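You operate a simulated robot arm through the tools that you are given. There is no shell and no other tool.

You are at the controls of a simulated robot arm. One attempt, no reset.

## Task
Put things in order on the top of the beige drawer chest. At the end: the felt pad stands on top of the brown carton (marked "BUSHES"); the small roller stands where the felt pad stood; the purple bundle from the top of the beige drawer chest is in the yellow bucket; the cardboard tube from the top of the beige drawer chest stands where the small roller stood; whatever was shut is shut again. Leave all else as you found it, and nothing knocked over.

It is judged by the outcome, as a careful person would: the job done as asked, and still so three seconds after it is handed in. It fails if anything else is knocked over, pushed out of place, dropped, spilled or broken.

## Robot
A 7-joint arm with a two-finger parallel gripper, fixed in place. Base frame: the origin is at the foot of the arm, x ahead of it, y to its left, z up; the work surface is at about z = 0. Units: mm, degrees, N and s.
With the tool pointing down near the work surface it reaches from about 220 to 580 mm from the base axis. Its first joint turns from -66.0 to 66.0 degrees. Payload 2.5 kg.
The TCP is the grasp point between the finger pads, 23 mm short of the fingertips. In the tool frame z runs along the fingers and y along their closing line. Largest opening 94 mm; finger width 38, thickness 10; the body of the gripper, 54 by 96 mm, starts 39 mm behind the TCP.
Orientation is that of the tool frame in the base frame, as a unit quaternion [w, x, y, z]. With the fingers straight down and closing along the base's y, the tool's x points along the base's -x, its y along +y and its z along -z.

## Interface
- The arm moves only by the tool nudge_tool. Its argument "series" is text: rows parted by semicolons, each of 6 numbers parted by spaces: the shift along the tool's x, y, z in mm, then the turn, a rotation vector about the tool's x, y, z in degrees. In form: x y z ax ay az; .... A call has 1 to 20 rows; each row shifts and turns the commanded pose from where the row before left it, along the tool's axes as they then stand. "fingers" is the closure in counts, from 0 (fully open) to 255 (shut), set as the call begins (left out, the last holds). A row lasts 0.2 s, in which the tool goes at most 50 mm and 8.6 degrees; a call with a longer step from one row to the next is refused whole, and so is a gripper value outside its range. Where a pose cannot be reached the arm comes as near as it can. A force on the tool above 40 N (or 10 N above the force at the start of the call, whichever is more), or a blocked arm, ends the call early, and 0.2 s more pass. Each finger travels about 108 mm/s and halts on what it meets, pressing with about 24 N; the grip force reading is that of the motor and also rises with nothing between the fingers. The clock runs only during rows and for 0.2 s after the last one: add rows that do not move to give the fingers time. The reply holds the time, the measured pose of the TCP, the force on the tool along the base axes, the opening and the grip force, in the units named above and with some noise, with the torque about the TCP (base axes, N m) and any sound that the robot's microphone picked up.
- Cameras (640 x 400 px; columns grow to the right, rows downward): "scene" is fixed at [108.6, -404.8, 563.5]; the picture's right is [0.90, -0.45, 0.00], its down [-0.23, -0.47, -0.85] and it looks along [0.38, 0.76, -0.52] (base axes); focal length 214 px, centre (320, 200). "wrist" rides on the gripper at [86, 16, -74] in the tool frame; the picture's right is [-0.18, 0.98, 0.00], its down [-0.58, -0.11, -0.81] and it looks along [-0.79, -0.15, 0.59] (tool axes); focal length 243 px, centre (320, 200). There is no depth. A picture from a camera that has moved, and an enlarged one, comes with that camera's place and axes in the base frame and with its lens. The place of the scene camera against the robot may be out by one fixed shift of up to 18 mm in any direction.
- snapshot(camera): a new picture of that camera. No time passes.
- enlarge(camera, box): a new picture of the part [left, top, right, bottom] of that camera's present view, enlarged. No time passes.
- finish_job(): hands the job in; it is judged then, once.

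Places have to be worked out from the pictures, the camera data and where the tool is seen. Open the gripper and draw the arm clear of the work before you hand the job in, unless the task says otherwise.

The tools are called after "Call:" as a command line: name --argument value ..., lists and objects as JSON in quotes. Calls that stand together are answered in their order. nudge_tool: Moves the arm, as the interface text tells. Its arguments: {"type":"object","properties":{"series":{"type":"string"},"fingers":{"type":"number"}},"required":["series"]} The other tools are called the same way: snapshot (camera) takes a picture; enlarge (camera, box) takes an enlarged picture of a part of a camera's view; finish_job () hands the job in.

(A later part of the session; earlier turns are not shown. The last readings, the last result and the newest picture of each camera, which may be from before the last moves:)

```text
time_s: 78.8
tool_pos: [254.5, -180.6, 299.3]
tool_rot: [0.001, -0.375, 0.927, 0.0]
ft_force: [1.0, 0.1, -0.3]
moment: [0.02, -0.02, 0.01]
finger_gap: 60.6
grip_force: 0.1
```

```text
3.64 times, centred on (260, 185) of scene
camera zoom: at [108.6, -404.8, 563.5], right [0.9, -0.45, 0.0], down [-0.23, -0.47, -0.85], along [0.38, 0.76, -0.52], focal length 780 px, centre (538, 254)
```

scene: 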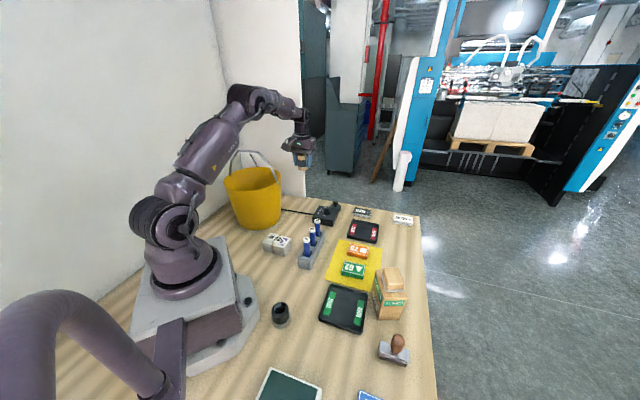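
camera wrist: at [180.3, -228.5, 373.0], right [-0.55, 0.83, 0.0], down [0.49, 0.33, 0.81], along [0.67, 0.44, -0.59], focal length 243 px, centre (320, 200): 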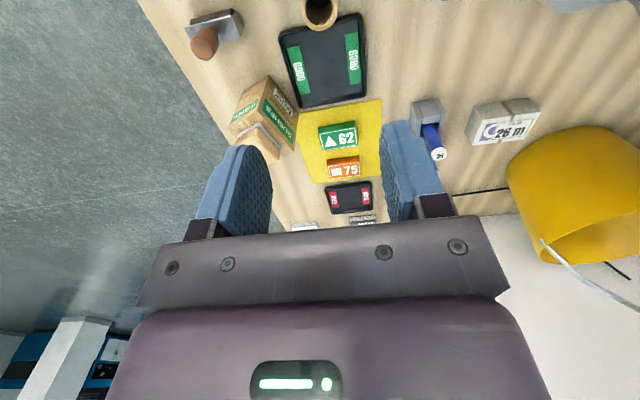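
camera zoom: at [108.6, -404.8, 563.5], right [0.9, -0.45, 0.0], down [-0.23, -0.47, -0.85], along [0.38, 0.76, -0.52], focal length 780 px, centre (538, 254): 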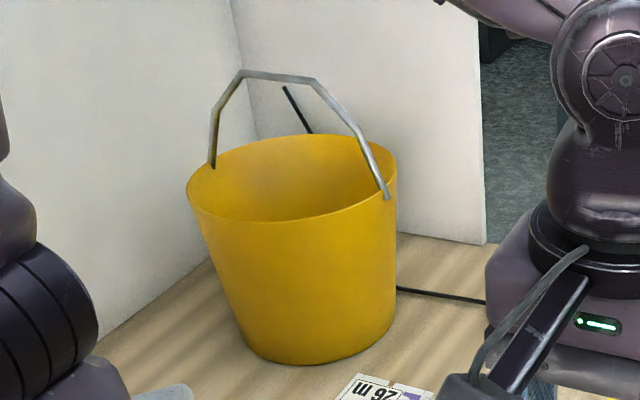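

The bundle measures about 83×55×40 mm centred near (225,171), long axis at ~133°. I turn the tool so the closing line lies across its short side and the camera looks toward the bucket, then move near it at z≈299.

Call:
nudge_tool --series "0 0 0 0 0 -8.14; 0 0 0 0 0 -8.14; 0 0 0 0 0 -8.14; 0 0 0 0 0 -8.14; 0 0 0 0 0 -8.14; 0 0 0 0 0 -8.14; 0 0 0 0 0 -8.14; 0 0 0 0 0 -8.14; 0 0 0 0 0 -8.14; 0 0 0 0 0 -8.14; 0 0 0 0 0 -8.14; -26.8 -26.2 0 0 0 0; -26.8 -26.2 0 0 0 0; -26.8 -26.2 0 0 0 0; -26.8 -26.2 0 0 0 0; -26.8 -26.2 0 0 0 0; -26.8 -26.2 0 0 0 0; -26.8 -26.2 0 0 0 0; -26.8 -26.2 0 0 0 0; 0 0 0 0 0 0"

Call:
snapshot --camera "wrist"

Call:
snapshot --camera "scene"

```text
time_s: 83.0
tool_pos: [259.0, 117.8, 299.5]
tool_rot: [0.0, 0.919, -0.395, 0.0]
ft_force: [0.6, 0.1, 0.0]
moment: [0.01, -0.01, -0.03]
finger_gap: 60.8
grip_force: 0.0
```

```text
taken
camera wrist: at [306.2, 44.8, 373.8], right [-0.84, -0.54, 0.0], down [-0.32, 0.5, 0.81], along [-0.44, 0.68, -0.59], focal length 243 px, centre (320, 200)
```

wrist: 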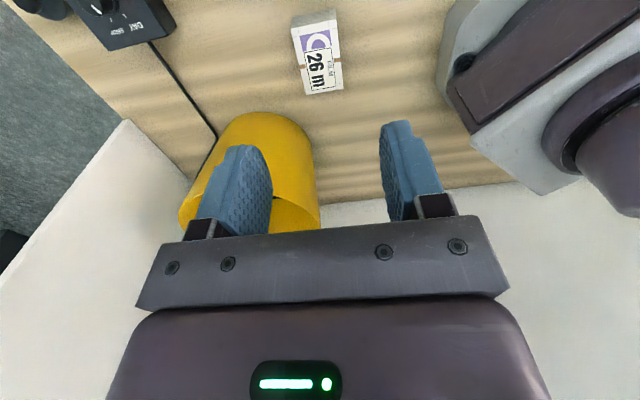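

```text
taken
```

scene: 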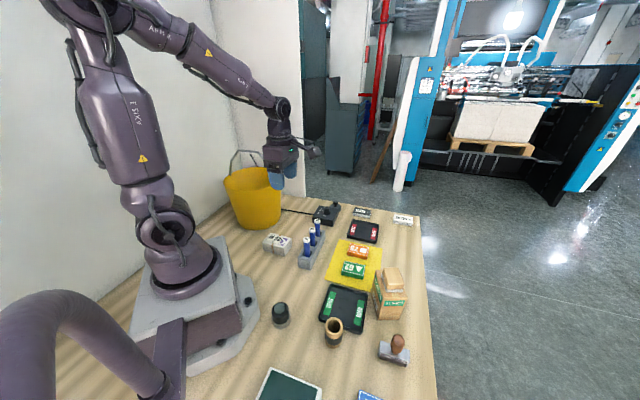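

Call:
enlarge --camera "wrist" --box '[250, 0, 390, 100]'

Call:
enlarge --camera "wrist" --box '[160, 60, 340, 240]'

```text
4.00 times, centred on (320, 50) of wrist
camera zoom: at [306.2, 44.8, 373.8], right [-0.84, -0.54, 0.0], down [-0.32, 0.5, 0.81], along [-0.44, 0.68, -0.59], focal length 970 px, centre (320, 800)
```

zoom: 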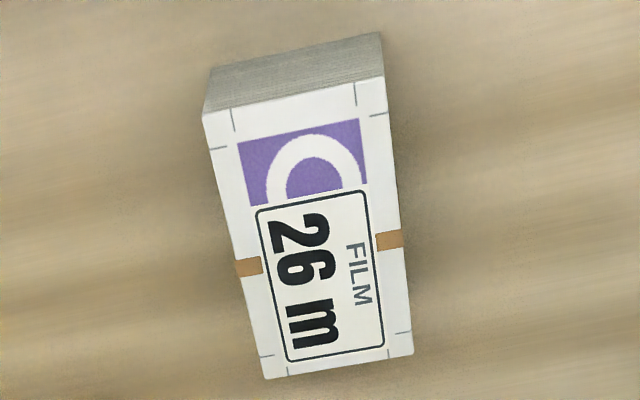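

```text
2.22 times, centred on (250, 150) of wrist
camera zoom: at [306.2, 44.8, 373.8], right [-0.84, -0.54, 0.0], down [-0.32, 0.5, 0.81], along [-0.44, 0.68, -0.59], focal length 539 px, centre (476, 311)
```

zoom: 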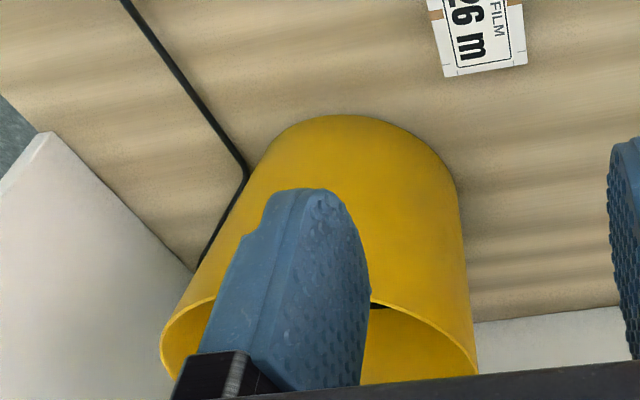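

The second fix gives the bundle centre at (225.4,171.5), 86×54 mm, ~37 mm tall, and the closing line is within 1° of its short side. I open to ~80 mm and move directly above it.

Call:
nudge_tool --series "-20.7 -4.2 0 0 0 0; -20.7 -4.2 0 0 0 0; -20.7 -4.2 0 0 0 0; 0 0 30 0 0 0.5; 0 0 30 0 0 0; 0 0 30 0 0 0; 0 0 30 0 0 0; 0 0 0 0 0 0" --fingers 40

Call:
snapshot --camera "wrist"

Call:
snapshot --camera "scene"

```text
time_s: 84.8
tool_pos: [224.4, 174.5, 178.7]
tool_rot: [0.001, 0.917, -0.398, 0.0]
ft_force: [-0.3, 0.2, -0.5]
moment: [0.0, -0.02, 0.05]
finger_gap: 79.1
grip_force: 0.0
```

```text
taken
camera wrist: at [271.5, 99.8, 253.0], right [-0.84, -0.54, 0.0], down [-0.32, 0.5, 0.81], along [-0.43, 0.68, -0.59], focal length 243 px, centre (320, 200)
```

wrist: 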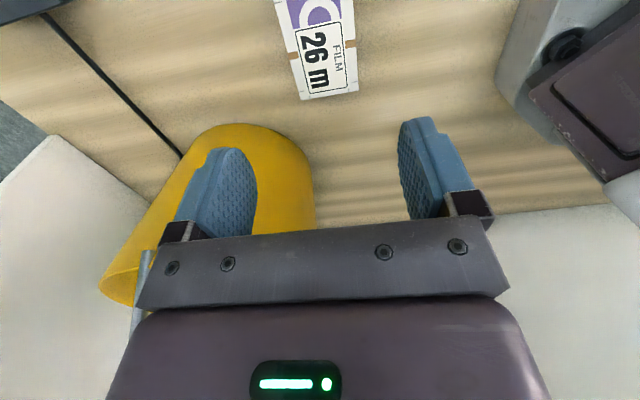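

```text
taken
```

scene: 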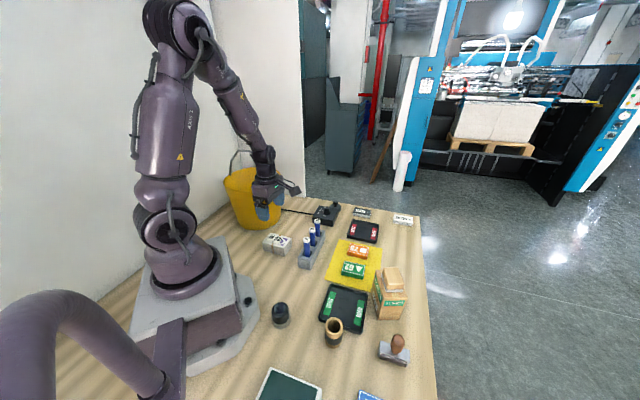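

The tool is centred over the bundle within ~2 mm with 12 mm clearance per side. I descend to TCP z≈38.

Call:
nudge_tool --series "0 0 30 0 0 0; 0 0 30 0 0 0; 0 0 30 0 0 0; 0 0 25 0 0 0; 0 0 15 0 0 0; 0 0 10 0 0 0; 0 0 0 0 0 0"

Call:
snapshot --camera "wrist"

Call:
enlarge --camera "scene" --box '[210, 150, 370, 280]'

```text
time_s: 86.4
tool_pos: [225.8, 173.3, 40.0]
tool_rot: [-0.001, 0.917, -0.398, 0.0]
ft_force: [-0.3, -0.3, 0.3]
moment: [0.01, -0.03, 0.0]
finger_gap: 79.2
grip_force: 0.1
```

```text
taken
camera wrist: at [272.1, 99.4, 114.4], right [-0.84, -0.54, 0.0], down [-0.32, 0.5, 0.81], along [-0.43, 0.68, -0.59], focal length 243 px, centre (320, 200)
```

wrist: 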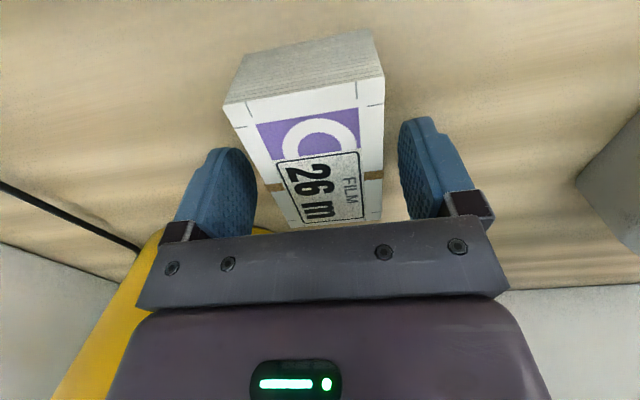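

```text
3.08 times, centred on (290, 215) of scene
camera zoom: at [108.6, -404.8, 563.5], right [0.9, -0.45, 0.0], down [-0.23, -0.47, -0.85], along [0.38, 0.76, -0.52], focal length 660 px, centre (412, 154)
```

zoom: 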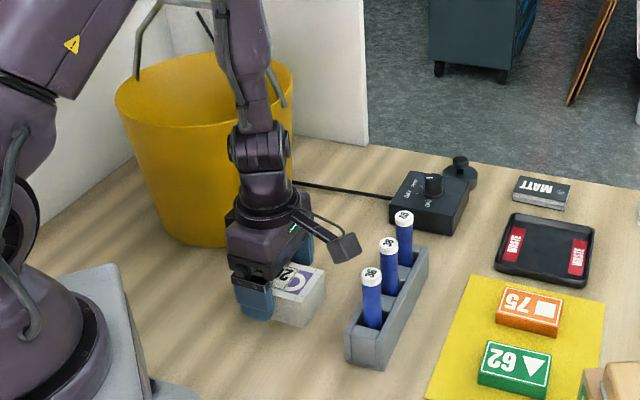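

The bundle is between the fingers and the camera head clears the pens. I lower 2 mm and close.

Call:
nudge_tool --series "0 0 2.5 0 0 0; 0 0 0 0 0 0"

Call:
nudge_tool --series "0 0 0 0 0 0; 0 0 0 0 0 0; 0 0 0 0 0 0; 0 0 0 0 0 0" --fingers 255

Call:
snapshot --camera "wrist"

```text
time_s: 87.0
tool_pos: [224.3, 173.8, 39.0]
tool_rot: [0.0, 0.917, -0.399, 0.0]
ft_force: [-0.2, 0.5, 0.6]
moment: [-0.01, 0.04, -0.03]
finger_gap: 79.2
grip_force: 0.1
```

```text
time_s: 88.0
tool_pos: [225.7, 173.4, 38.4]
tool_rot: [0.0, 0.917, -0.399, -0.001]
ft_force: [0.0, 1.3, -0.4]
moment: [-0.03, -0.03, 0.03]
finger_gap: 54.7
grip_force: 24.5
```

```text
taken
camera wrist: at [272.3, 99.1, 112.2], right [-0.84, -0.54, 0.0], down [-0.32, 0.5, 0.81], along [-0.43, 0.68, -0.59], focal length 243 px, centre (320, 200)
```

wrist: 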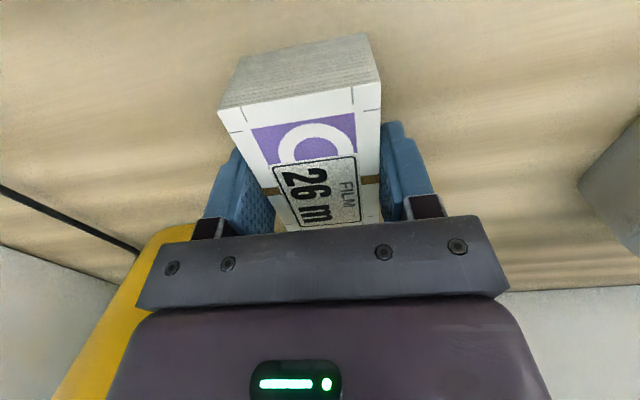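

Gripped at 54.7 mm. I lift gently, then straight up well above the bucket's bail.

Call:
nudge_tool --series "0 0 -5 0 0 0; 0 0 -10 0 0 0; 0 0 -15 0 0 0; 0 0 -25 0 0 0; 0 0 0 0 0 0"

Call:
snapshot --camera "wrist"

```text
time_s: 89.2
tool_pos: [226.7, 172.5, 92.3]
tool_rot: [0.0, 0.917, -0.398, 0.0]
ft_force: [-0.1, 0.4, -1.2]
moment: [-0.01, -0.01, -0.07]
finger_gap: 54.9
grip_force: 24.1
```

```text
taken
camera wrist: at [273.2, 98.3, 167.5], right [-0.84, -0.54, 0.0], down [-0.32, 0.5, 0.81], along [-0.43, 0.68, -0.59], focal length 243 px, centre (320, 200)
```

wrist: 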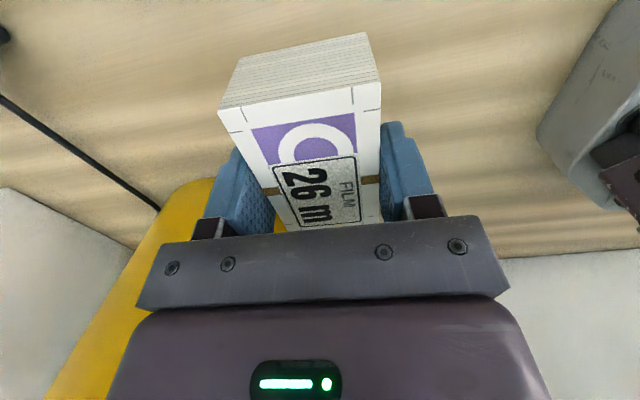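

The bundle is held steady (about 1 N weight). I raise to about z=390 and look at the bucket and its bail.

Call:
nudge_tool --series "0 0 -37 0 0 0; 0 0 -37 0 0 0; 0 0 -37 0 0 0; 0 0 -37 0 0 0; 0 0 -37 0 0 0; 0 0 -37 0 0 0; 0 0 -37 0 0 0; 0 0 -37 0 0 0; 0 0 0 0 0 0"

Call:
snapshot --camera "wrist"

Call:
snapshot --camera "scene"

```text
time_s: 91.2
tool_pos: [226.2, 172.7, 389.9]
tool_rot: [0.0, 0.917, -0.398, 0.0]
ft_force: [-1.0, -0.5, -1.5]
moment: [0.02, -0.04, 0.03]
finger_gap: 54.6
grip_force: 24.1
```

```text
taken
camera wrist: at [272.9, 99.0, 462.3], right [-0.84, -0.54, 0.0], down [-0.32, 0.5, 0.81], along [-0.43, 0.68, -0.59], focal length 243 px, centre (320, 200)
```

wrist: 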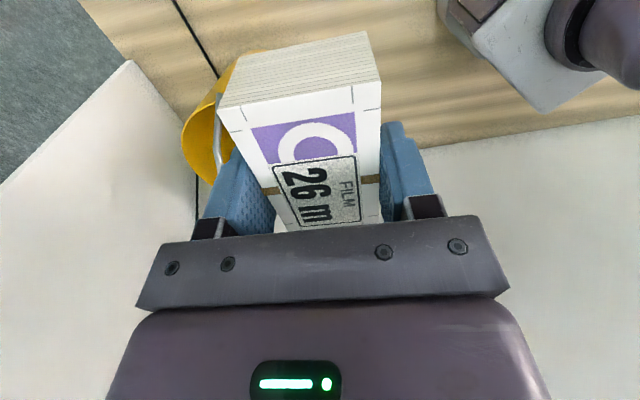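

```text
taken
```

scene: 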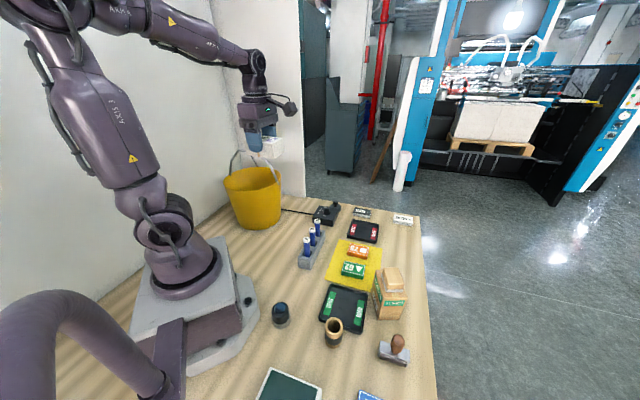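

The bundle hides the bucket in the wrist view, but earlier fixes agree on the bucket: centre ≈(211,385), rim radius ≈107 at z≈190, bail upright along the 135° line with its top at ≈310. I zoom in on the wrist column to measure its width for clearance from the bail.

Call:
enlarge --camera "scene" --box '[200, 30, 320, 240]'

Call:
enlarge --camera "wrist" --box '[140, 20, 300, 240]'

```text
1.90 times, centred on (260, 135) of scene
camera zoom: at [108.6, -404.8, 563.5], right [0.9, -0.45, 0.0], down [-0.23, -0.47, -0.85], along [0.38, 0.76, -0.52], focal length 408 px, centre (434, 324)
```

zoom: 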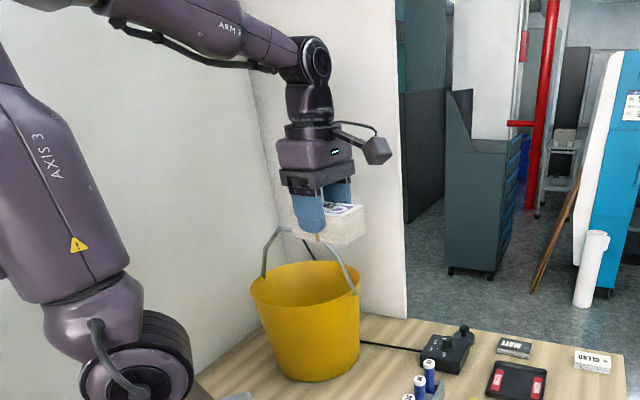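

```text
1.82 times, centred on (220, 130) of wrist
camera zoom: at [272.9, 99.0, 462.3], right [-0.84, -0.54, 0.0], down [-0.32, 0.5, 0.81], along [-0.43, 0.68, -0.59], focal length 441 px, centre (502, 327)
```

zoom: 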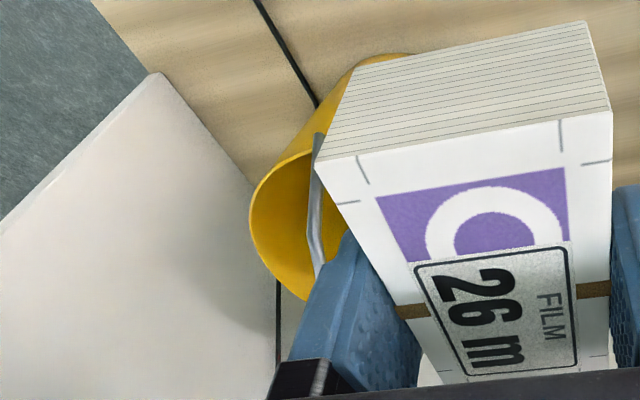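

The column above the gripper is slim (ring radius ~34 mm), so I can descend on the robot side of the bail: first 58 mm off the bail plane, later shifting in slightly. I move there at z=390, bundle bottom well above the bail.

Call:
nudge_tool --series "-32.6 -15.2 0 0 0 0; -32.6 -15.2 0 0 0 0; -32.6 -15.2 0 0 0 0; -32.6 -15.2 0 0 0 0; -32.5 -15.2 0 0 0 0; 0 0 0 0 0 0"

Call:
snapshot --camera "wrist"

Call:
enlarge --camera "scene" --box '[180, 60, 320, 240]'

```text
time_s: 92.6
tool_pos: [167.7, 342.8, 389.0]
tool_rot: [0.0, 0.917, -0.399, 0.0]
ft_force: [-0.2, 0.0, -1.0]
moment: [-0.02, -0.03, 0.0]
finger_gap: 54.5
grip_force: 23.8
```

```text
taken
camera wrist: at [214.9, 269.6, 463.1], right [-0.84, -0.54, 0.0], down [-0.32, 0.5, 0.81], along [-0.43, 0.68, -0.59], focal length 243 px, centre (320, 200)
```

wrist: 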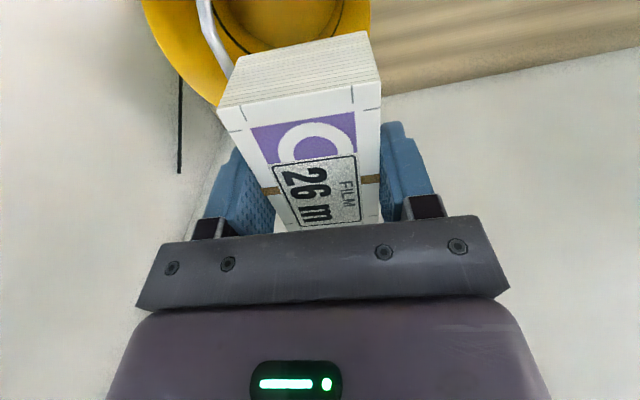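

```text
2.22 times, centred on (250, 150) of scene
camera zoom: at [108.6, -404.8, 563.5], right [0.9, -0.45, 0.0], down [-0.23, -0.47, -0.85], along [0.38, 0.76, -0.52], focal length 477 px, centre (476, 311)
```

zoom: 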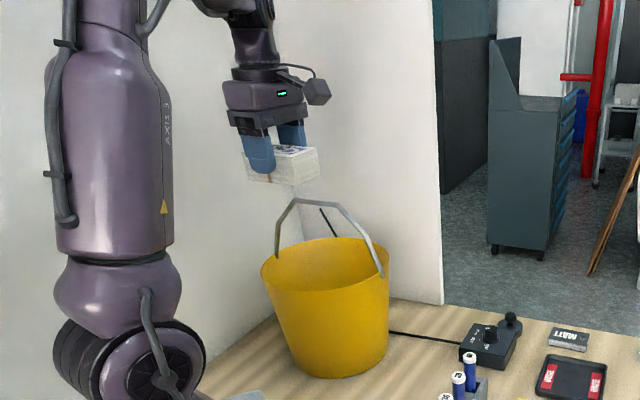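

Call:
enlarge --camera "wrist" --box '[130, 0, 390, 130]'

```text
2.46 times, centred on (260, 65) of wrist
camera zoom: at [214.9, 269.6, 463.1], right [-0.84, -0.54, 0.0], down [-0.32, 0.5, 0.81], along [-0.43, 0.68, -0.59], focal length 597 px, centre (468, 532)
```

zoom: 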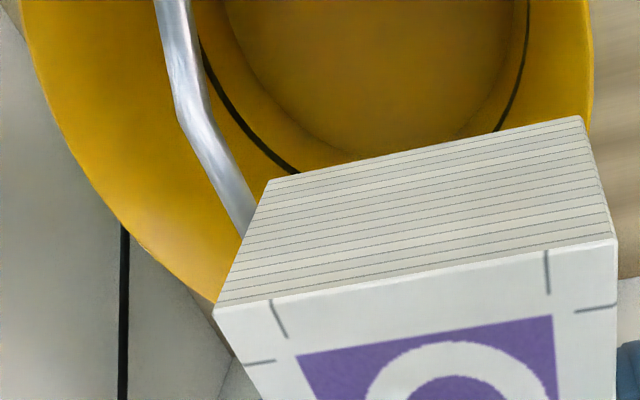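

The bail's top bar lies close to this side, leaving thin margins for the gripper body. The far side of the bail gives more room and an easier joint-1 angle, so I cross over the bail (bundle bottom ≥50 mm above it) to about (252,425) and look again.

Call:
nudge_tool --series "0 0 -20 0 0 0; -0.65 -29.35 0 0 0 0; -0.65 -29.35 0 0 0 0; -0.65 -29.35 0 0 0 0; -0.65 -29.35 0 0 0 0; 0 0 0 0 0 0"

Call:
snapshot --camera "wrist"

Call:
enlarge --camera "scene" --box '[180, 60, 320, 240]'

Call:
enlarge --camera "wrist" --box '[360, 0, 620, 160]'

```text
time_s: 94.0
tool_pos: [252.6, 425.9, 407.5]
tool_rot: [0.001, 0.917, -0.398, 0.0]
ft_force: [-0.3, 0.5, -2.2]
moment: [0.01, 0.02, 0.01]
finger_gap: 54.8
grip_force: 24.1
```

```text
taken
camera wrist: at [300.5, 351.6, 481.4], right [-0.84, -0.54, 0.0], down [-0.32, 0.5, 0.81], along [-0.43, 0.68, -0.59], focal length 243 px, centre (320, 200)
```

wrist: 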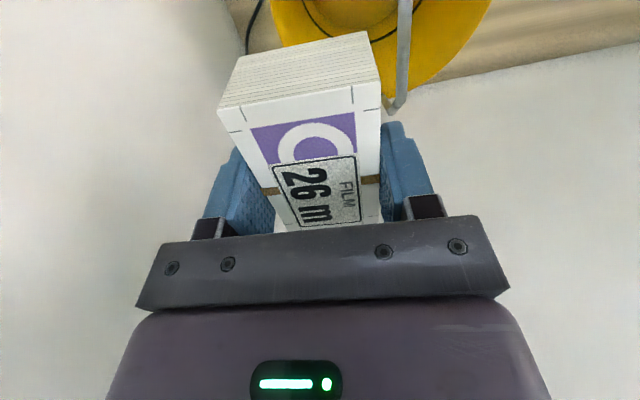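

```text
2.22 times, centred on (250, 150) of scene
camera zoom: at [108.6, -404.8, 563.5], right [0.9, -0.45, 0.0], down [-0.23, -0.47, -0.85], along [0.38, 0.76, -0.52], focal length 477 px, centre (476, 311)
```

zoom: 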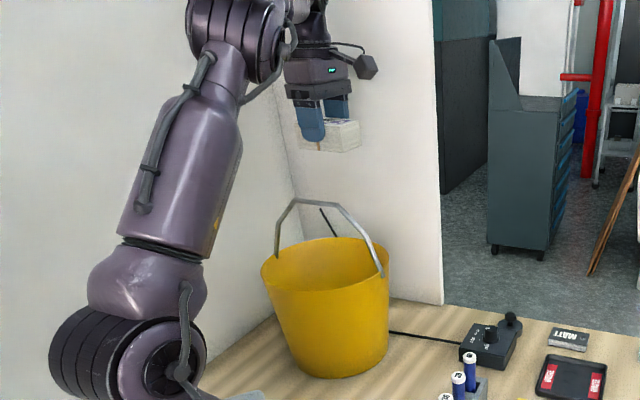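

```text
2.46 times, centred on (490, 80) of wrist
camera zoom: at [300.5, 351.6, 481.4], right [-0.84, -0.54, 0.0], down [-0.32, 0.5, 0.81], along [-0.43, 0.68, -0.59], focal length 597 px, centre (-98, 495)
```

zoom: 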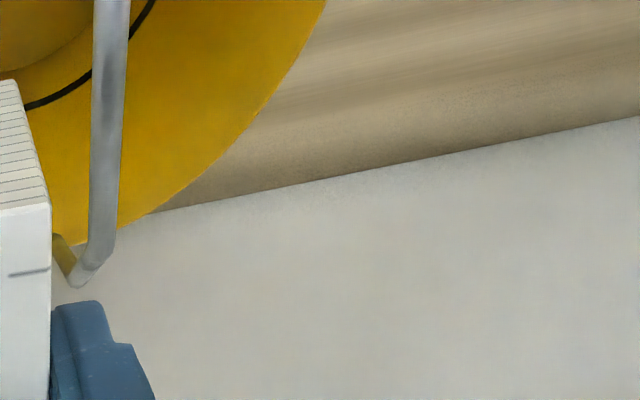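

From almost overhead the bail bar is at z≈296 in a vertical plane through the bucket centre, and my tool is ~58 mm beyond that plane: about 6 mm body clearance to the bar and 5–8 mm for the bundle to the bucket wall. I descend in stages, first to z≈290.

Call:
nudge_tool --series "0 0 25 0 0 0; 0 0 25 0 0 0; 0 0 25 0 0 0; 0 0 25 0 0 0; 0 0 17 0 0 0; 0 0 0 0 0 0"

Call:
snapshot --camera "wrist"

Call:
enlarge --camera "scene" --box '[190, 90, 320, 240]'

Call:
enlarge --camera "wrist" --box '[200, 0, 460, 160]'

```text
time_s: 95.4
tool_pos: [254.4, 424.9, 289.7]
tool_rot: [0.0, 0.917, -0.399, 0.0]
ft_force: [-0.1, -0.6, -0.4]
moment: [-0.02, 0.0, -0.03]
finger_gap: 54.7
grip_force: 23.9
```

```text
taken
camera wrist: at [300.7, 351.5, 363.7], right [-0.84, -0.54, 0.0], down [-0.32, 0.5, 0.81], along [-0.43, 0.68, -0.59], focal length 243 px, centre (320, 200)
```

wrist: 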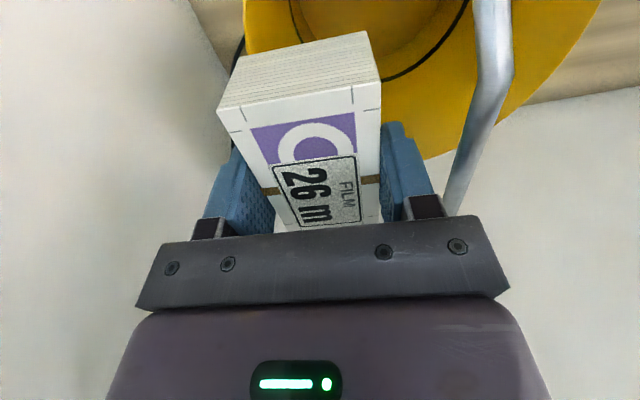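

```text
2.67 times, centred on (255, 165) of scene
camera zoom: at [108.6, -404.8, 563.5], right [0.9, -0.45, 0.0], down [-0.23, -0.47, -0.85], along [0.38, 0.76, -0.52], focal length 572 px, centre (493, 293)
```

zoom: 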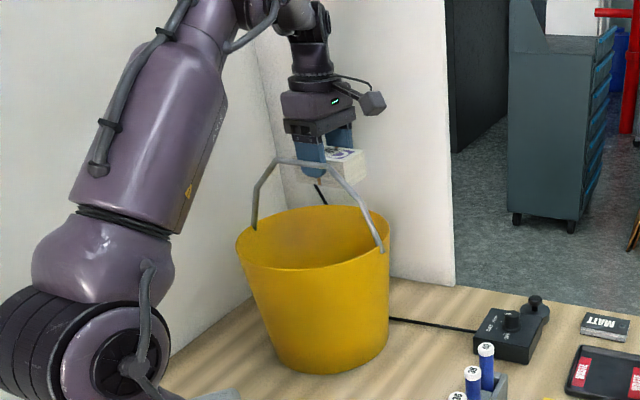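

```text
2.46 times, centred on (330, 80) of wrist
camera zoom: at [300.7, 351.5, 363.7], right [-0.84, -0.54, 0.0], down [-0.32, 0.5, 0.81], along [-0.43, 0.68, -0.59], focal length 597 px, centre (295, 495)
```

zoom: 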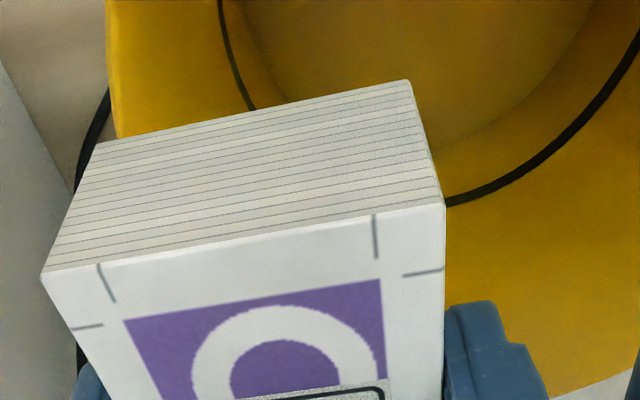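

The bail bar is confirmed ~60 mm from the tool axis (about 8 mm body clearance), and the bundle's outer edge clears the rim by ~7 mm. I continue down to about z=232 and recheck.

Call:
nudge_tool --series "0 0 15 0 0 0; 0 0 15 0 0 0; 0 0 15 0 0 0; 0 0 13 0 0 0; 0 0 0 0 0 0"

Call:
snapshot --camera "wrist"

Call:
enlarge --camera "scene" --box '[200, 110, 310, 240]'

```text
time_s: 96.6
tool_pos: [253.7, 425.6, 232.1]
tool_rot: [0.0, 0.918, -0.397, 0.0]
ft_force: [0.6, -0.1, -1.8]
moment: [0.01, -0.03, 0.03]
finger_gap: 54.6
grip_force: 23.7
```

```text
taken
camera wrist: at [299.7, 352.6, 306.3], right [-0.84, -0.54, 0.0], down [-0.32, 0.5, 0.81], along [-0.43, 0.68, -0.59], focal length 243 px, centre (320, 200)
```

wrist: 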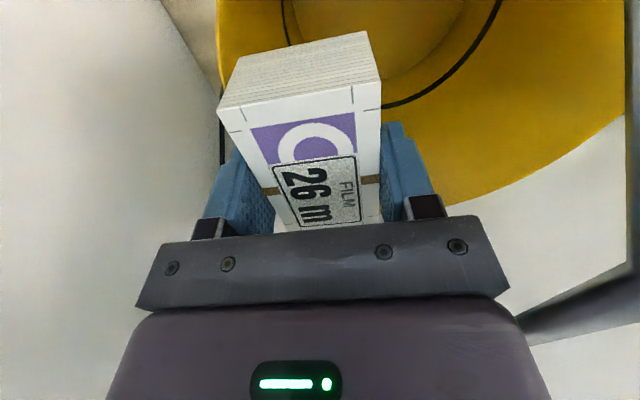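

```text
3.08 times, centred on (255, 175) of scene
camera zoom: at [108.6, -404.8, 563.5], right [0.9, -0.45, 0.0], down [-0.23, -0.47, -0.85], along [0.38, 0.76, -0.52], focal length 660 px, centre (520, 277)
```

zoom: 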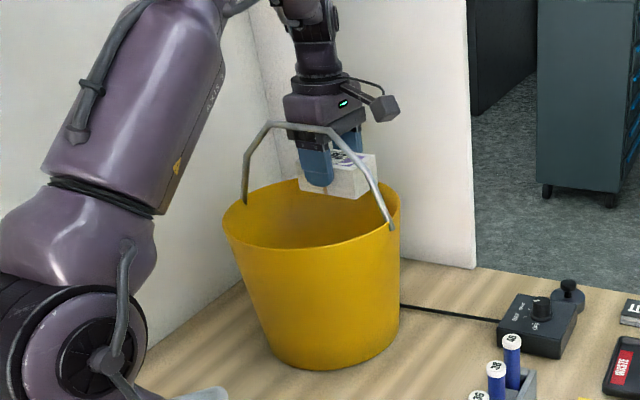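

No contact; the bail passes beside the body and the bundle is entering the rim cleanly. I continue down to z≈187.

Call:
nudge_tool --series "0 0 12 0 0 0; 0 0 12 0 0 0; 0 0 11 0 0 0; 0 0 10 0 0 0; 0 0 0 0 0 0"

Call:
snapshot --camera "wrist"

Call:
enlarge --camera "scene" --box '[200, 110, 310, 240]'

```text
time_s: 97.8
tool_pos: [255.3, 428.1, 190.3]
tool_rot: [-0.005, 0.917, -0.399, 0.001]
ft_force: [-0.1, 0.0, 24.5]
moment: [0.3, -1.06, 0.0]
finger_gap: 54.7
grip_force: 24.3
```

```text
taken
camera wrist: at [301.7, 353.0, 264.9], right [-0.84, -0.54, -0.01], down [-0.32, 0.49, 0.81], along [-0.43, 0.68, -0.59], focal length 243 px, centre (320, 200)
```

wrist: 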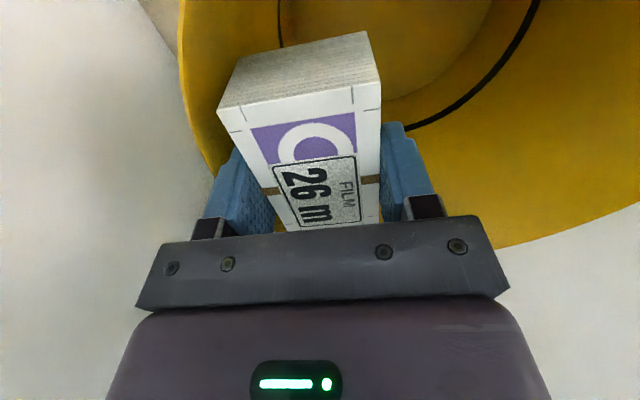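

```text
3.08 times, centred on (255, 175) of scene
camera zoom: at [108.5, -405.0, 563.4], right [0.9, -0.45, 0.0], down [-0.23, -0.47, -0.85], along [0.38, 0.76, -0.52], focal length 660 px, centre (520, 277)
```

zoom: 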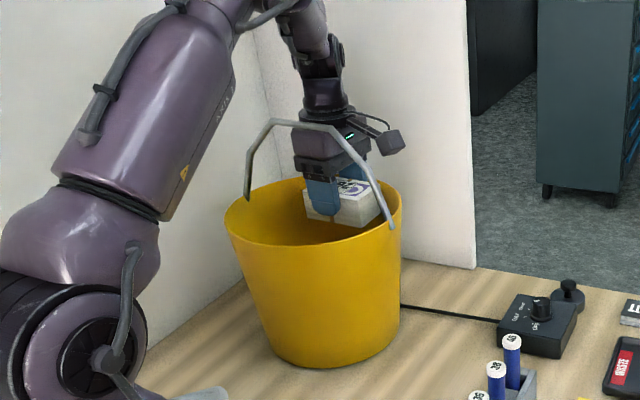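

Contact: 24 N upward, located on the outer (wall-side) finger against the bucket rim. I back straight up at once to relieve it.

Call:
nudge_tool --series "0 0 -5 0 0 0; 0 0 -5 0 0 0; 0 0 0 0 0 0"

Call:
snapshot --camera "wrist"

Call:
enlarge --camera "scene" --box '[200, 110, 310, 240]'

```text
time_s: 98.6
tool_pos: [253.0, 425.5, 197.2]
tool_rot: [0.001, 0.917, -0.399, 0.0]
ft_force: [-0.1, 0.7, -1.0]
moment: [0.06, 0.01, -0.02]
finger_gap: 54.6
grip_force: 24.7
```

```text
taken
camera wrist: at [300.5, 351.2, 272.0], right [-0.84, -0.54, 0.0], down [-0.32, 0.5, 0.81], along [-0.43, 0.68, -0.59], focal length 243 px, centre (320, 200)
```

wrist: 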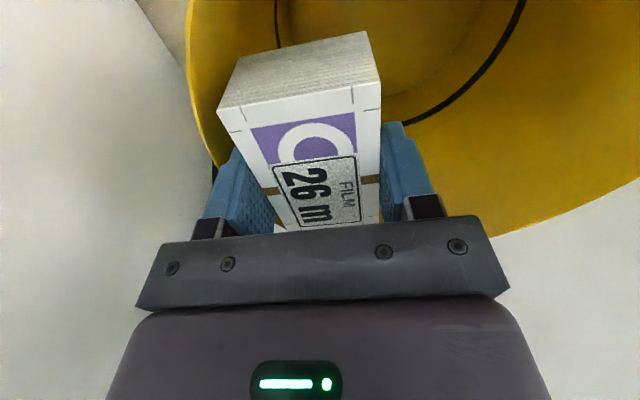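

```text
3.08 times, centred on (255, 175) of scene
camera zoom: at [108.6, -404.8, 563.5], right [0.9, -0.45, 0.0], down [-0.23, -0.47, -0.85], along [0.38, 0.76, -0.52], focal length 660 px, centre (520, 277)
```

zoom: 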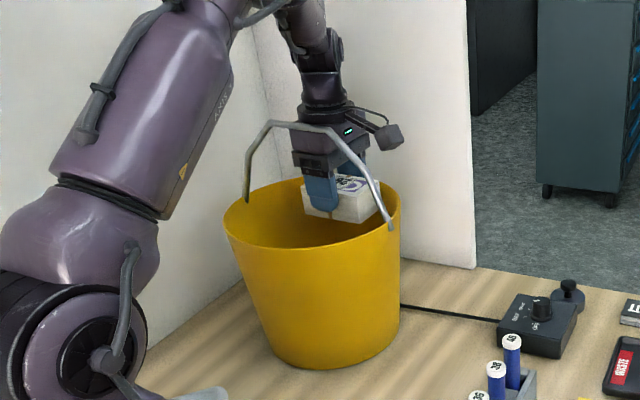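

The bucket looks undisturbed. The finger's outer shoulder cannot pass this rim without crowding the bail, so I'll retreat and re-grip the bundle by its long side, which fits the bucket half much better. First I rise straight out.

Call:
nudge_tool --series "0 0 -12 0 0 0; 0 0 -15 0 0 0; 0 0 -20 0 0 0; 0 0 -25 0 0 0; 0 0 -30 0 0 0; 0 0 -30 0 0 0; 0 0 -30 0 0 0; 0 0 -30 0 0 0; 0 0 -25 0 0 0; 0 0 0 0 0 0"

Call:
snapshot --camera "wrist"

Call:
enlarge --camera "scene" --box '[200, 130, 320, 240]'

```text
time_s: 100.8
tool_pos: [252.5, 426.9, 414.0]
tool_rot: [0.001, 0.918, -0.398, 0.0]
ft_force: [0.2, 1.0, -1.4]
moment: [0.01, 0.03, 0.01]
finger_gap: 54.7
grip_force: 23.9
```

```text
taken
camera wrist: at [300.0, 353.2, 489.1], right [-0.84, -0.54, 0.0], down [-0.32, 0.5, 0.81], along [-0.43, 0.68, -0.59], focal length 243 px, centre (320, 200)
```

wrist: 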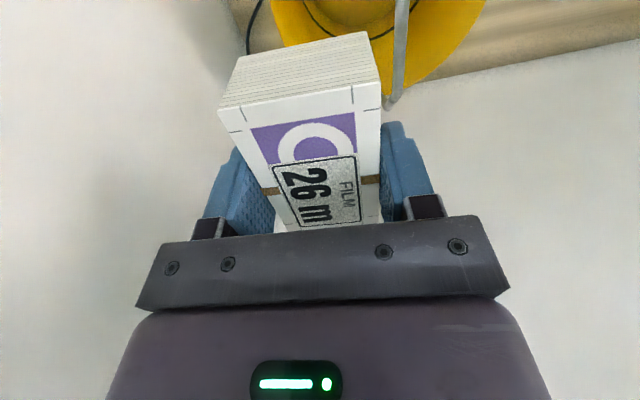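

```text
3.64 times, centred on (260, 185) of scene
camera zoom: at [108.6, -404.8, 563.5], right [0.9, -0.45, 0.0], down [-0.23, -0.47, -0.85], along [0.38, 0.76, -0.52], focal length 780 px, centre (538, 254)
```

zoom: 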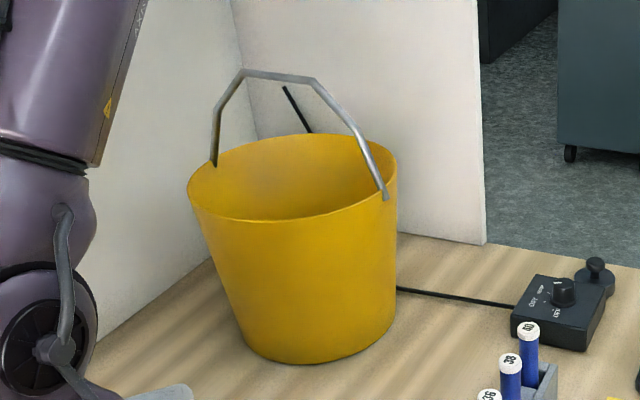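

The bucket and bail are exactly as before. I carry the bundle back over its original spot and begin lowering it.

Call:
nudge_tool --series "27.8 32.1 0 0 0 0; 27.8 32.1 0 0 0 0; 27.8 32.1 0 0 0 0; 27.8 32.1 0 0 0 0; 27.8 32.1 0 0 0 0; 27.8 32.1 0 0 0 0; 0 0 0 0 0 0; 0 0 40 0 0 0; 0 0 40 0 0 0; 0 0 40 0 0 0; 0 0 40 0 0 0; 0 0 40 0 0 0; 0 0 40 0 0 0; 0 0 40 0 0 0; 0 0 35 0 0 0; 0 0 25 0 0 0; 0 0 15 0 0 0; 0 0 0 0 0 0"

Call:
snapshot --camera "wrist"

Call:
enlarge --camera "scene" --box '[210, 150, 370, 280]'

```text
time_s: 104.6
tool_pos: [226.3, 172.0, 61.8]
tool_rot: [0.0, 0.918, -0.398, 0.0]
ft_force: [0.0, 0.0, -1.7]
moment: [0.02, -0.04, 0.01]
finger_gap: 54.5
grip_force: 24.0
```

```text
taken
camera wrist: at [274.5, 97.8, 136.7], right [-0.84, -0.54, 0.0], down [-0.32, 0.5, 0.81], along [-0.43, 0.68, -0.59], focal length 243 px, centre (320, 200)
```

wrist: 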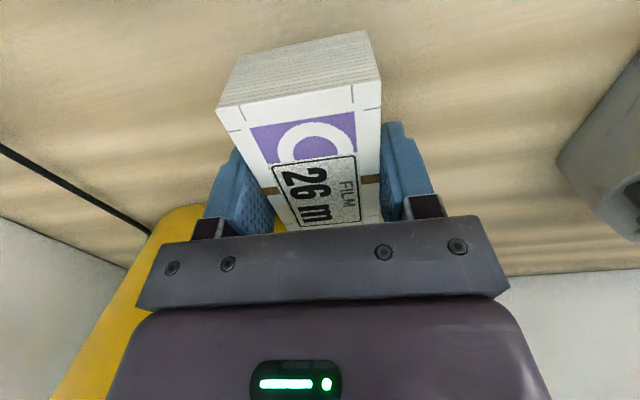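

```text
3.08 times, centred on (290, 215) of scene
camera zoom: at [108.6, -404.8, 563.5], right [0.9, -0.45, 0.0], down [-0.23, -0.47, -0.85], along [0.38, 0.76, -0.52], focal length 660 px, centre (412, 154)
```

zoom: 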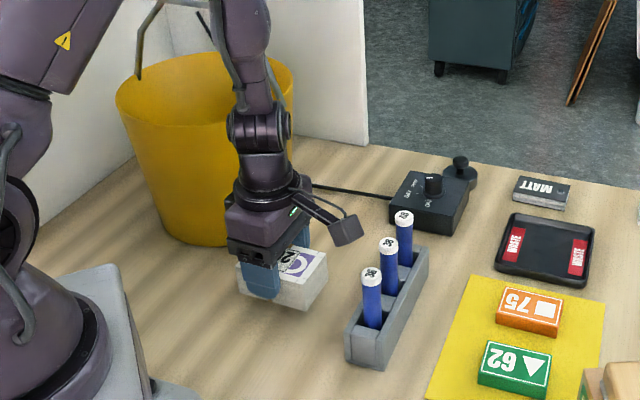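

Back above the original spot with the bundle level. I lower it to the bench gently.

Call:
nudge_tool --series "0 0 12 0 0 0; 0 0 8 0 0 0; 0 0 1.5 0 0 0; 0 0 0 0 0 0"

Call:
nudge_tool --series "0 0 1 0 0 0; 0 0 0 0 0 0"

```text
time_s: 105.6
tool_pos: [226.8, 172.5, 41.2]
tool_rot: [0.0, 0.917, -0.399, 0.0]
ft_force: [0.0, 0.2, -0.8]
moment: [0.01, 0.04, 0.0]
finger_gap: 54.5
grip_force: 24.1
```

```text
time_s: 106.2
tool_pos: [227.1, 172.9, 38.2]
tool_rot: [0.0, 0.917, -0.399, 0.0]
ft_force: [0.5, 0.0, -1.1]
moment: [0.01, -0.01, -0.01]
finger_gap: 54.8
grip_force: 24.0
```

Call:
nudge_tool --series "0 0 0.8 0 0 0; 0 0 0 0 0 0"

Call:
nudge_tool --series "0 0 0.6 0 0 0; 0 0 0 0 0 0"

```text
time_s: 106.8
tool_pos: [226.8, 173.2, 37.2]
tool_rot: [0.0, 0.918, -0.398, 0.0]
ft_force: [0.7, 0.9, -1.4]
moment: [0.01, 0.03, -0.03]
finger_gap: 54.6
grip_force: 23.5
```

```text
time_s: 107.4
tool_pos: [227.2, 171.5, 37.0]
tool_rot: [0.001, 0.917, -0.398, 0.001]
ft_force: [-3.7, -4.7, 24.4]
moment: [0.07, 0.18, 0.07]
finger_gap: 54.5
grip_force: 23.9
```

Contact with the bench. I ease up slightly and open the fingers to release it here.

Call:
nudge_tool --series "0 0 -0.7 0 0 0; 0 0 0 0 0 0"

Call:
nudge_tool --series "0 0 0 0 0 0; 0 0 0 0 0 0; 0 0 0 0 0 0" --fingers 40

Call:
nudge_tool --series "0 0 -15 0 0 0; 0 0 -25 0 0 0; 0 0 -40 0 0 0; 0 0 -40 0 0 0; 0 0 -40 0 0 0; 0 0 0 0 0 0"

Call:
snapshot --camera "wrist"

```text
time_s: 108.0
tool_pos: [227.0, 172.0, 37.6]
tool_rot: [0.0, 0.917, -0.399, 0.001]
ft_force: [-1.6, -1.6, 3.1]
moment: [-0.18, -0.13, -0.13]
finger_gap: 54.8
grip_force: 23.7
```

```text
time_s: 108.8
tool_pos: [226.2, 172.6, 37.8]
tool_rot: [0.001, 0.917, -0.399, 0.0]
ft_force: [-0.7, 0.7, -0.5]
moment: [0.04, 0.03, 0.02]
finger_gap: 79.2
grip_force: 0.1
```

```text
time_s: 110.2
tool_pos: [226.1, 171.6, 197.8]
tool_rot: [0.0, 0.917, -0.398, 0.0]
ft_force: [-0.8, 0.0, 0.0]
moment: [-0.01, 0.0, 0.0]
finger_gap: 79.5
grip_force: 0.0
```

```text
taken
camera wrist: at [273.8, 98.5, 272.3], right [-0.84, -0.54, 0.0], down [-0.32, 0.5, 0.81], along [-0.43, 0.68, -0.59], focal length 243 px, centre (320, 200)
```

wrist: 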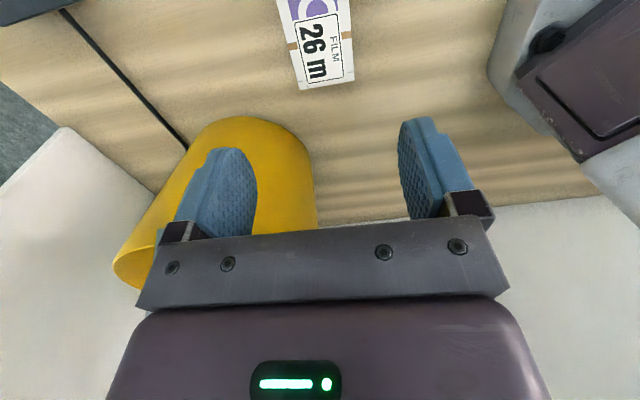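

I back off a little and rise so the whole bundle is in view for a precise length and centre measurement.

Call:
nudge_tool --series "25 4.5 -25 0 0 0; 25 4.5 -25 0 0 0; 0 0 0 0 0 0; 0 0 0 0 0 0"

Call:
enlarge --camera "wrist" --box '[240, 0, 400, 110]'

```text
time_s: 111.2
tool_pos: [255.6, 128.6, 246.9]
tool_rot: [0.001, 0.917, -0.399, 0.001]
ft_force: [-0.2, -0.6, -0.2]
moment: [0.01, -0.01, 0.0]
finger_gap: 79.0
grip_force: 0.2
```

```text
3.64 times, centred on (320, 55) of wrist
camera zoom: at [302.0, 54.4, 321.9], right [-0.84, -0.54, 0.0], down [-0.32, 0.5, 0.81], along [-0.43, 0.68, -0.59], focal length 882 px, centre (320, 727)
```

zoom: 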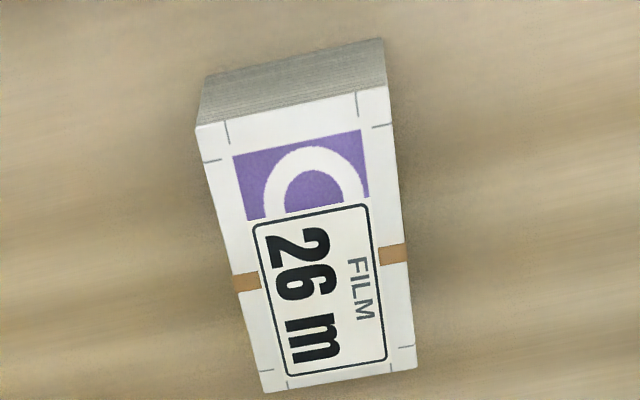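

The bundle is 85 mm long and 55 mm wide, centred under where I released it. I turn the tool +90° to close along its long side, open fully, and move back above it.

Call:
nudge_tool --series "0 0 0 0 0 8.18; 0 0 0 0 0 8.18; 0 0 0 0 0 8.18; 0 0 0 0 0 8.18; 0 0 0 0 0 8.18; 0 0 0 0 0 8.18; 0 0 0 0 0 8.18; 0 0 0 0 0 8.18; 0 0 0 0 0 8.18; 0 0 0 0 0 8.18; 0 0 0 0 0 8.2; -4.5 25 0 0 0 0; -4.5 25 0 0 0 0; 0 0 30 0 0 0; 0 0 30 0 0 0; 0 0 0 0 0 0; 0 0 0 0 0 0" --fingers 0

Call:
snapshot --camera "wrist"

Call:
enlarge --camera "wrist" --box '[220, 0, 420, 130]'

Call:
snapshot --camera "scene"

```text
time_s: 114.8
tool_pos: [226.6, 172.3, 185.6]
tool_rot: [0.0, -0.368, 0.93, 0.0]
ft_force: [-0.4, -0.4, 0.3]
moment: [-0.01, -0.01, 0.0]
finger_gap: 94.0
grip_force: 0.0
```

```text
taken
camera wrist: at [152.5, 125.9, 260.4], right [-0.54, 0.84, 0.0], down [0.5, 0.32, 0.81], along [0.68, 0.43, -0.59], focal length 243 px, centre (320, 200)
```

wrist: 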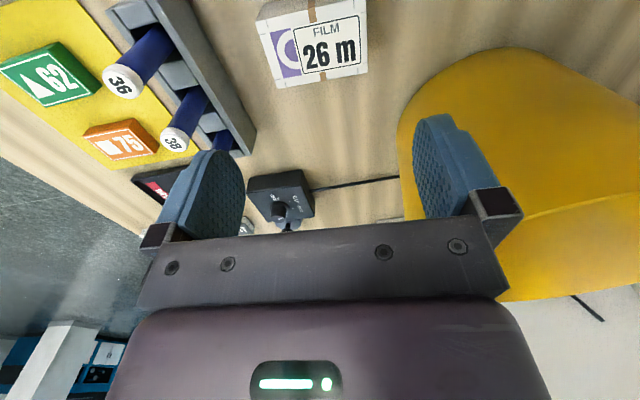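

```text
3.08 times, centred on (320, 65) of wrist
camera zoom: at [152.5, 125.9, 260.4], right [-0.54, 0.84, 0.0], down [0.5, 0.32, 0.81], along [0.68, 0.43, -0.59], focal length 746 px, centre (320, 615)
```

zoom: 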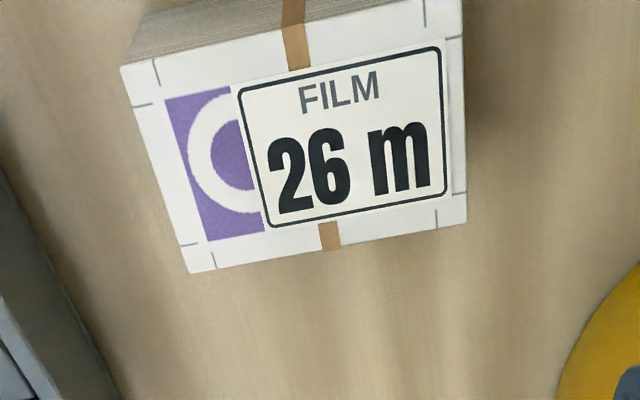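

```text
taken
```

scene: 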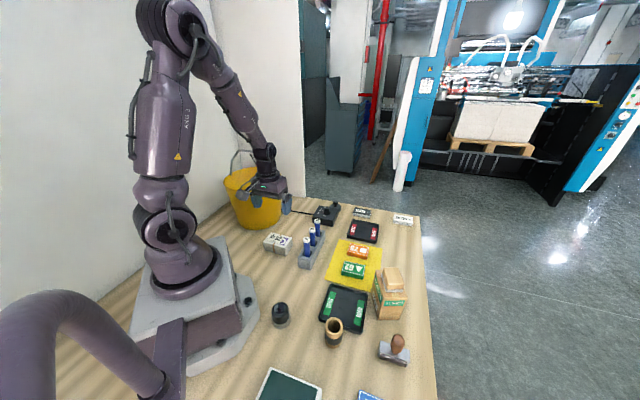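

Now fully open at 94 mm with the closing line along the bundle's length. I descend until the fingertips are just above the bundle's top and check the clearance at both ends directly in the picture.

Call:
nudge_tool --series "0 0 30 0 0 0; 0 0 30 0 0 0; 0 0 30 0 0 0; 0 0 22 0 0 0; 0 0 0 0 0 0; 0 0 0 0 0 0"

Call:
snapshot --camera "wrist"

Call:
enlarge --camera "wrist" --box '[180, 40, 460, 220]'

```text
time_s: 116.2
tool_pos: [229.6, 172.4, 73.7]
tool_rot: [0.0, -0.367, 0.93, 0.0]
ft_force: [0.2, -0.4, 0.3]
moment: [-0.03, 0.03, -0.02]
finger_gap: 93.9
grip_force: 0.0
```

```text
taken
camera wrist: at [154.3, 125.1, 148.0], right [-0.54, 0.84, 0.0], down [0.5, 0.32, 0.81], along [0.68, 0.43, -0.59], focal length 243 px, centre (320, 200)
```

wrist: 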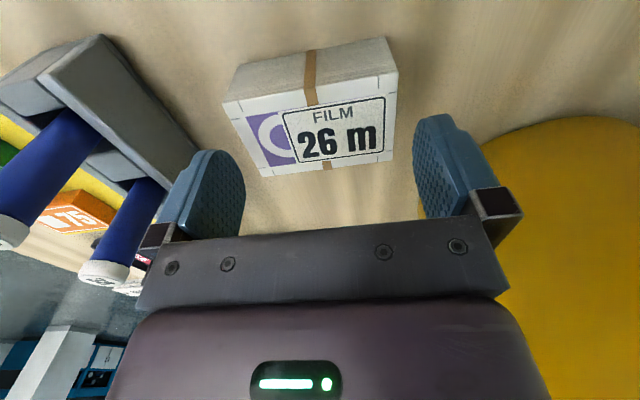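

```text
2.22 times, centred on (320, 130) of wrist
camera zoom: at [154.3, 125.1, 148.0], right [-0.54, 0.84, 0.0], down [0.5, 0.32, 0.81], along [0.68, 0.43, -0.59], focal length 539 px, centre (320, 356)
```

zoom: 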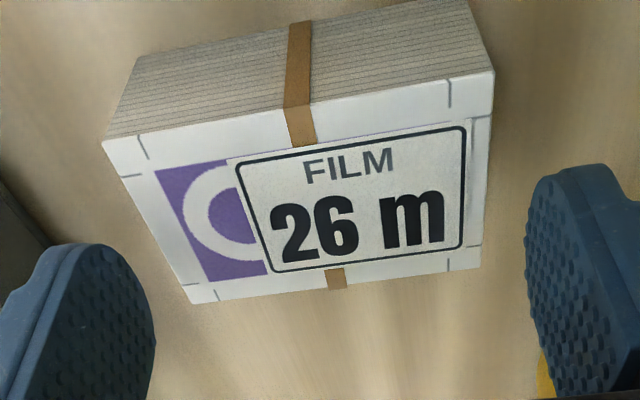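

The picture shows the bundle ~2.6 mm off-centre toward the left finger (1 mm vs 6 mm clearance). I shift the tool to centre it and re-measure before descending.

Call:
nudge_tool --series "-1.3 -2.6 0 0 0 0; 0 0 0 0 0 0; 0 0 0 0 0 0"

Call:
enlarge --camera "wrist" --box '[180, 40, 460, 220]'

```text
time_s: 117.0
tool_pos: [231.4, 170.2, 73.6]
tool_rot: [0.001, -0.366, 0.931, 0.0]
ft_force: [0.8, 0.6, 0.0]
moment: [-0.01, -0.02, 0.01]
finger_gap: 94.0
grip_force: 0.1
```

```text
2.22 times, centred on (320, 130) of wrist
camera zoom: at [156.4, 124.4, 148.8], right [-0.54, 0.84, 0.0], down [0.5, 0.32, 0.81], along [0.68, 0.43, -0.59], focal length 539 px, centre (320, 356)
```

zoom: 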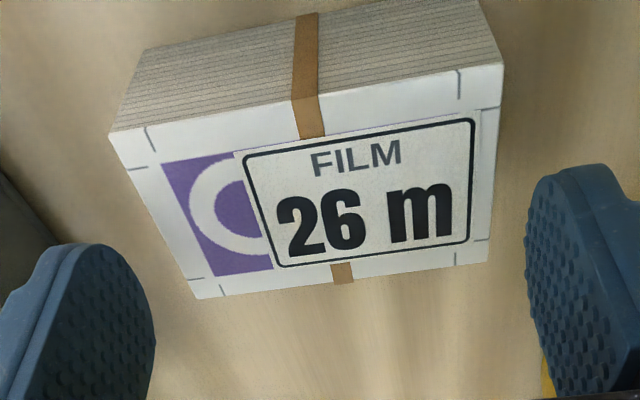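

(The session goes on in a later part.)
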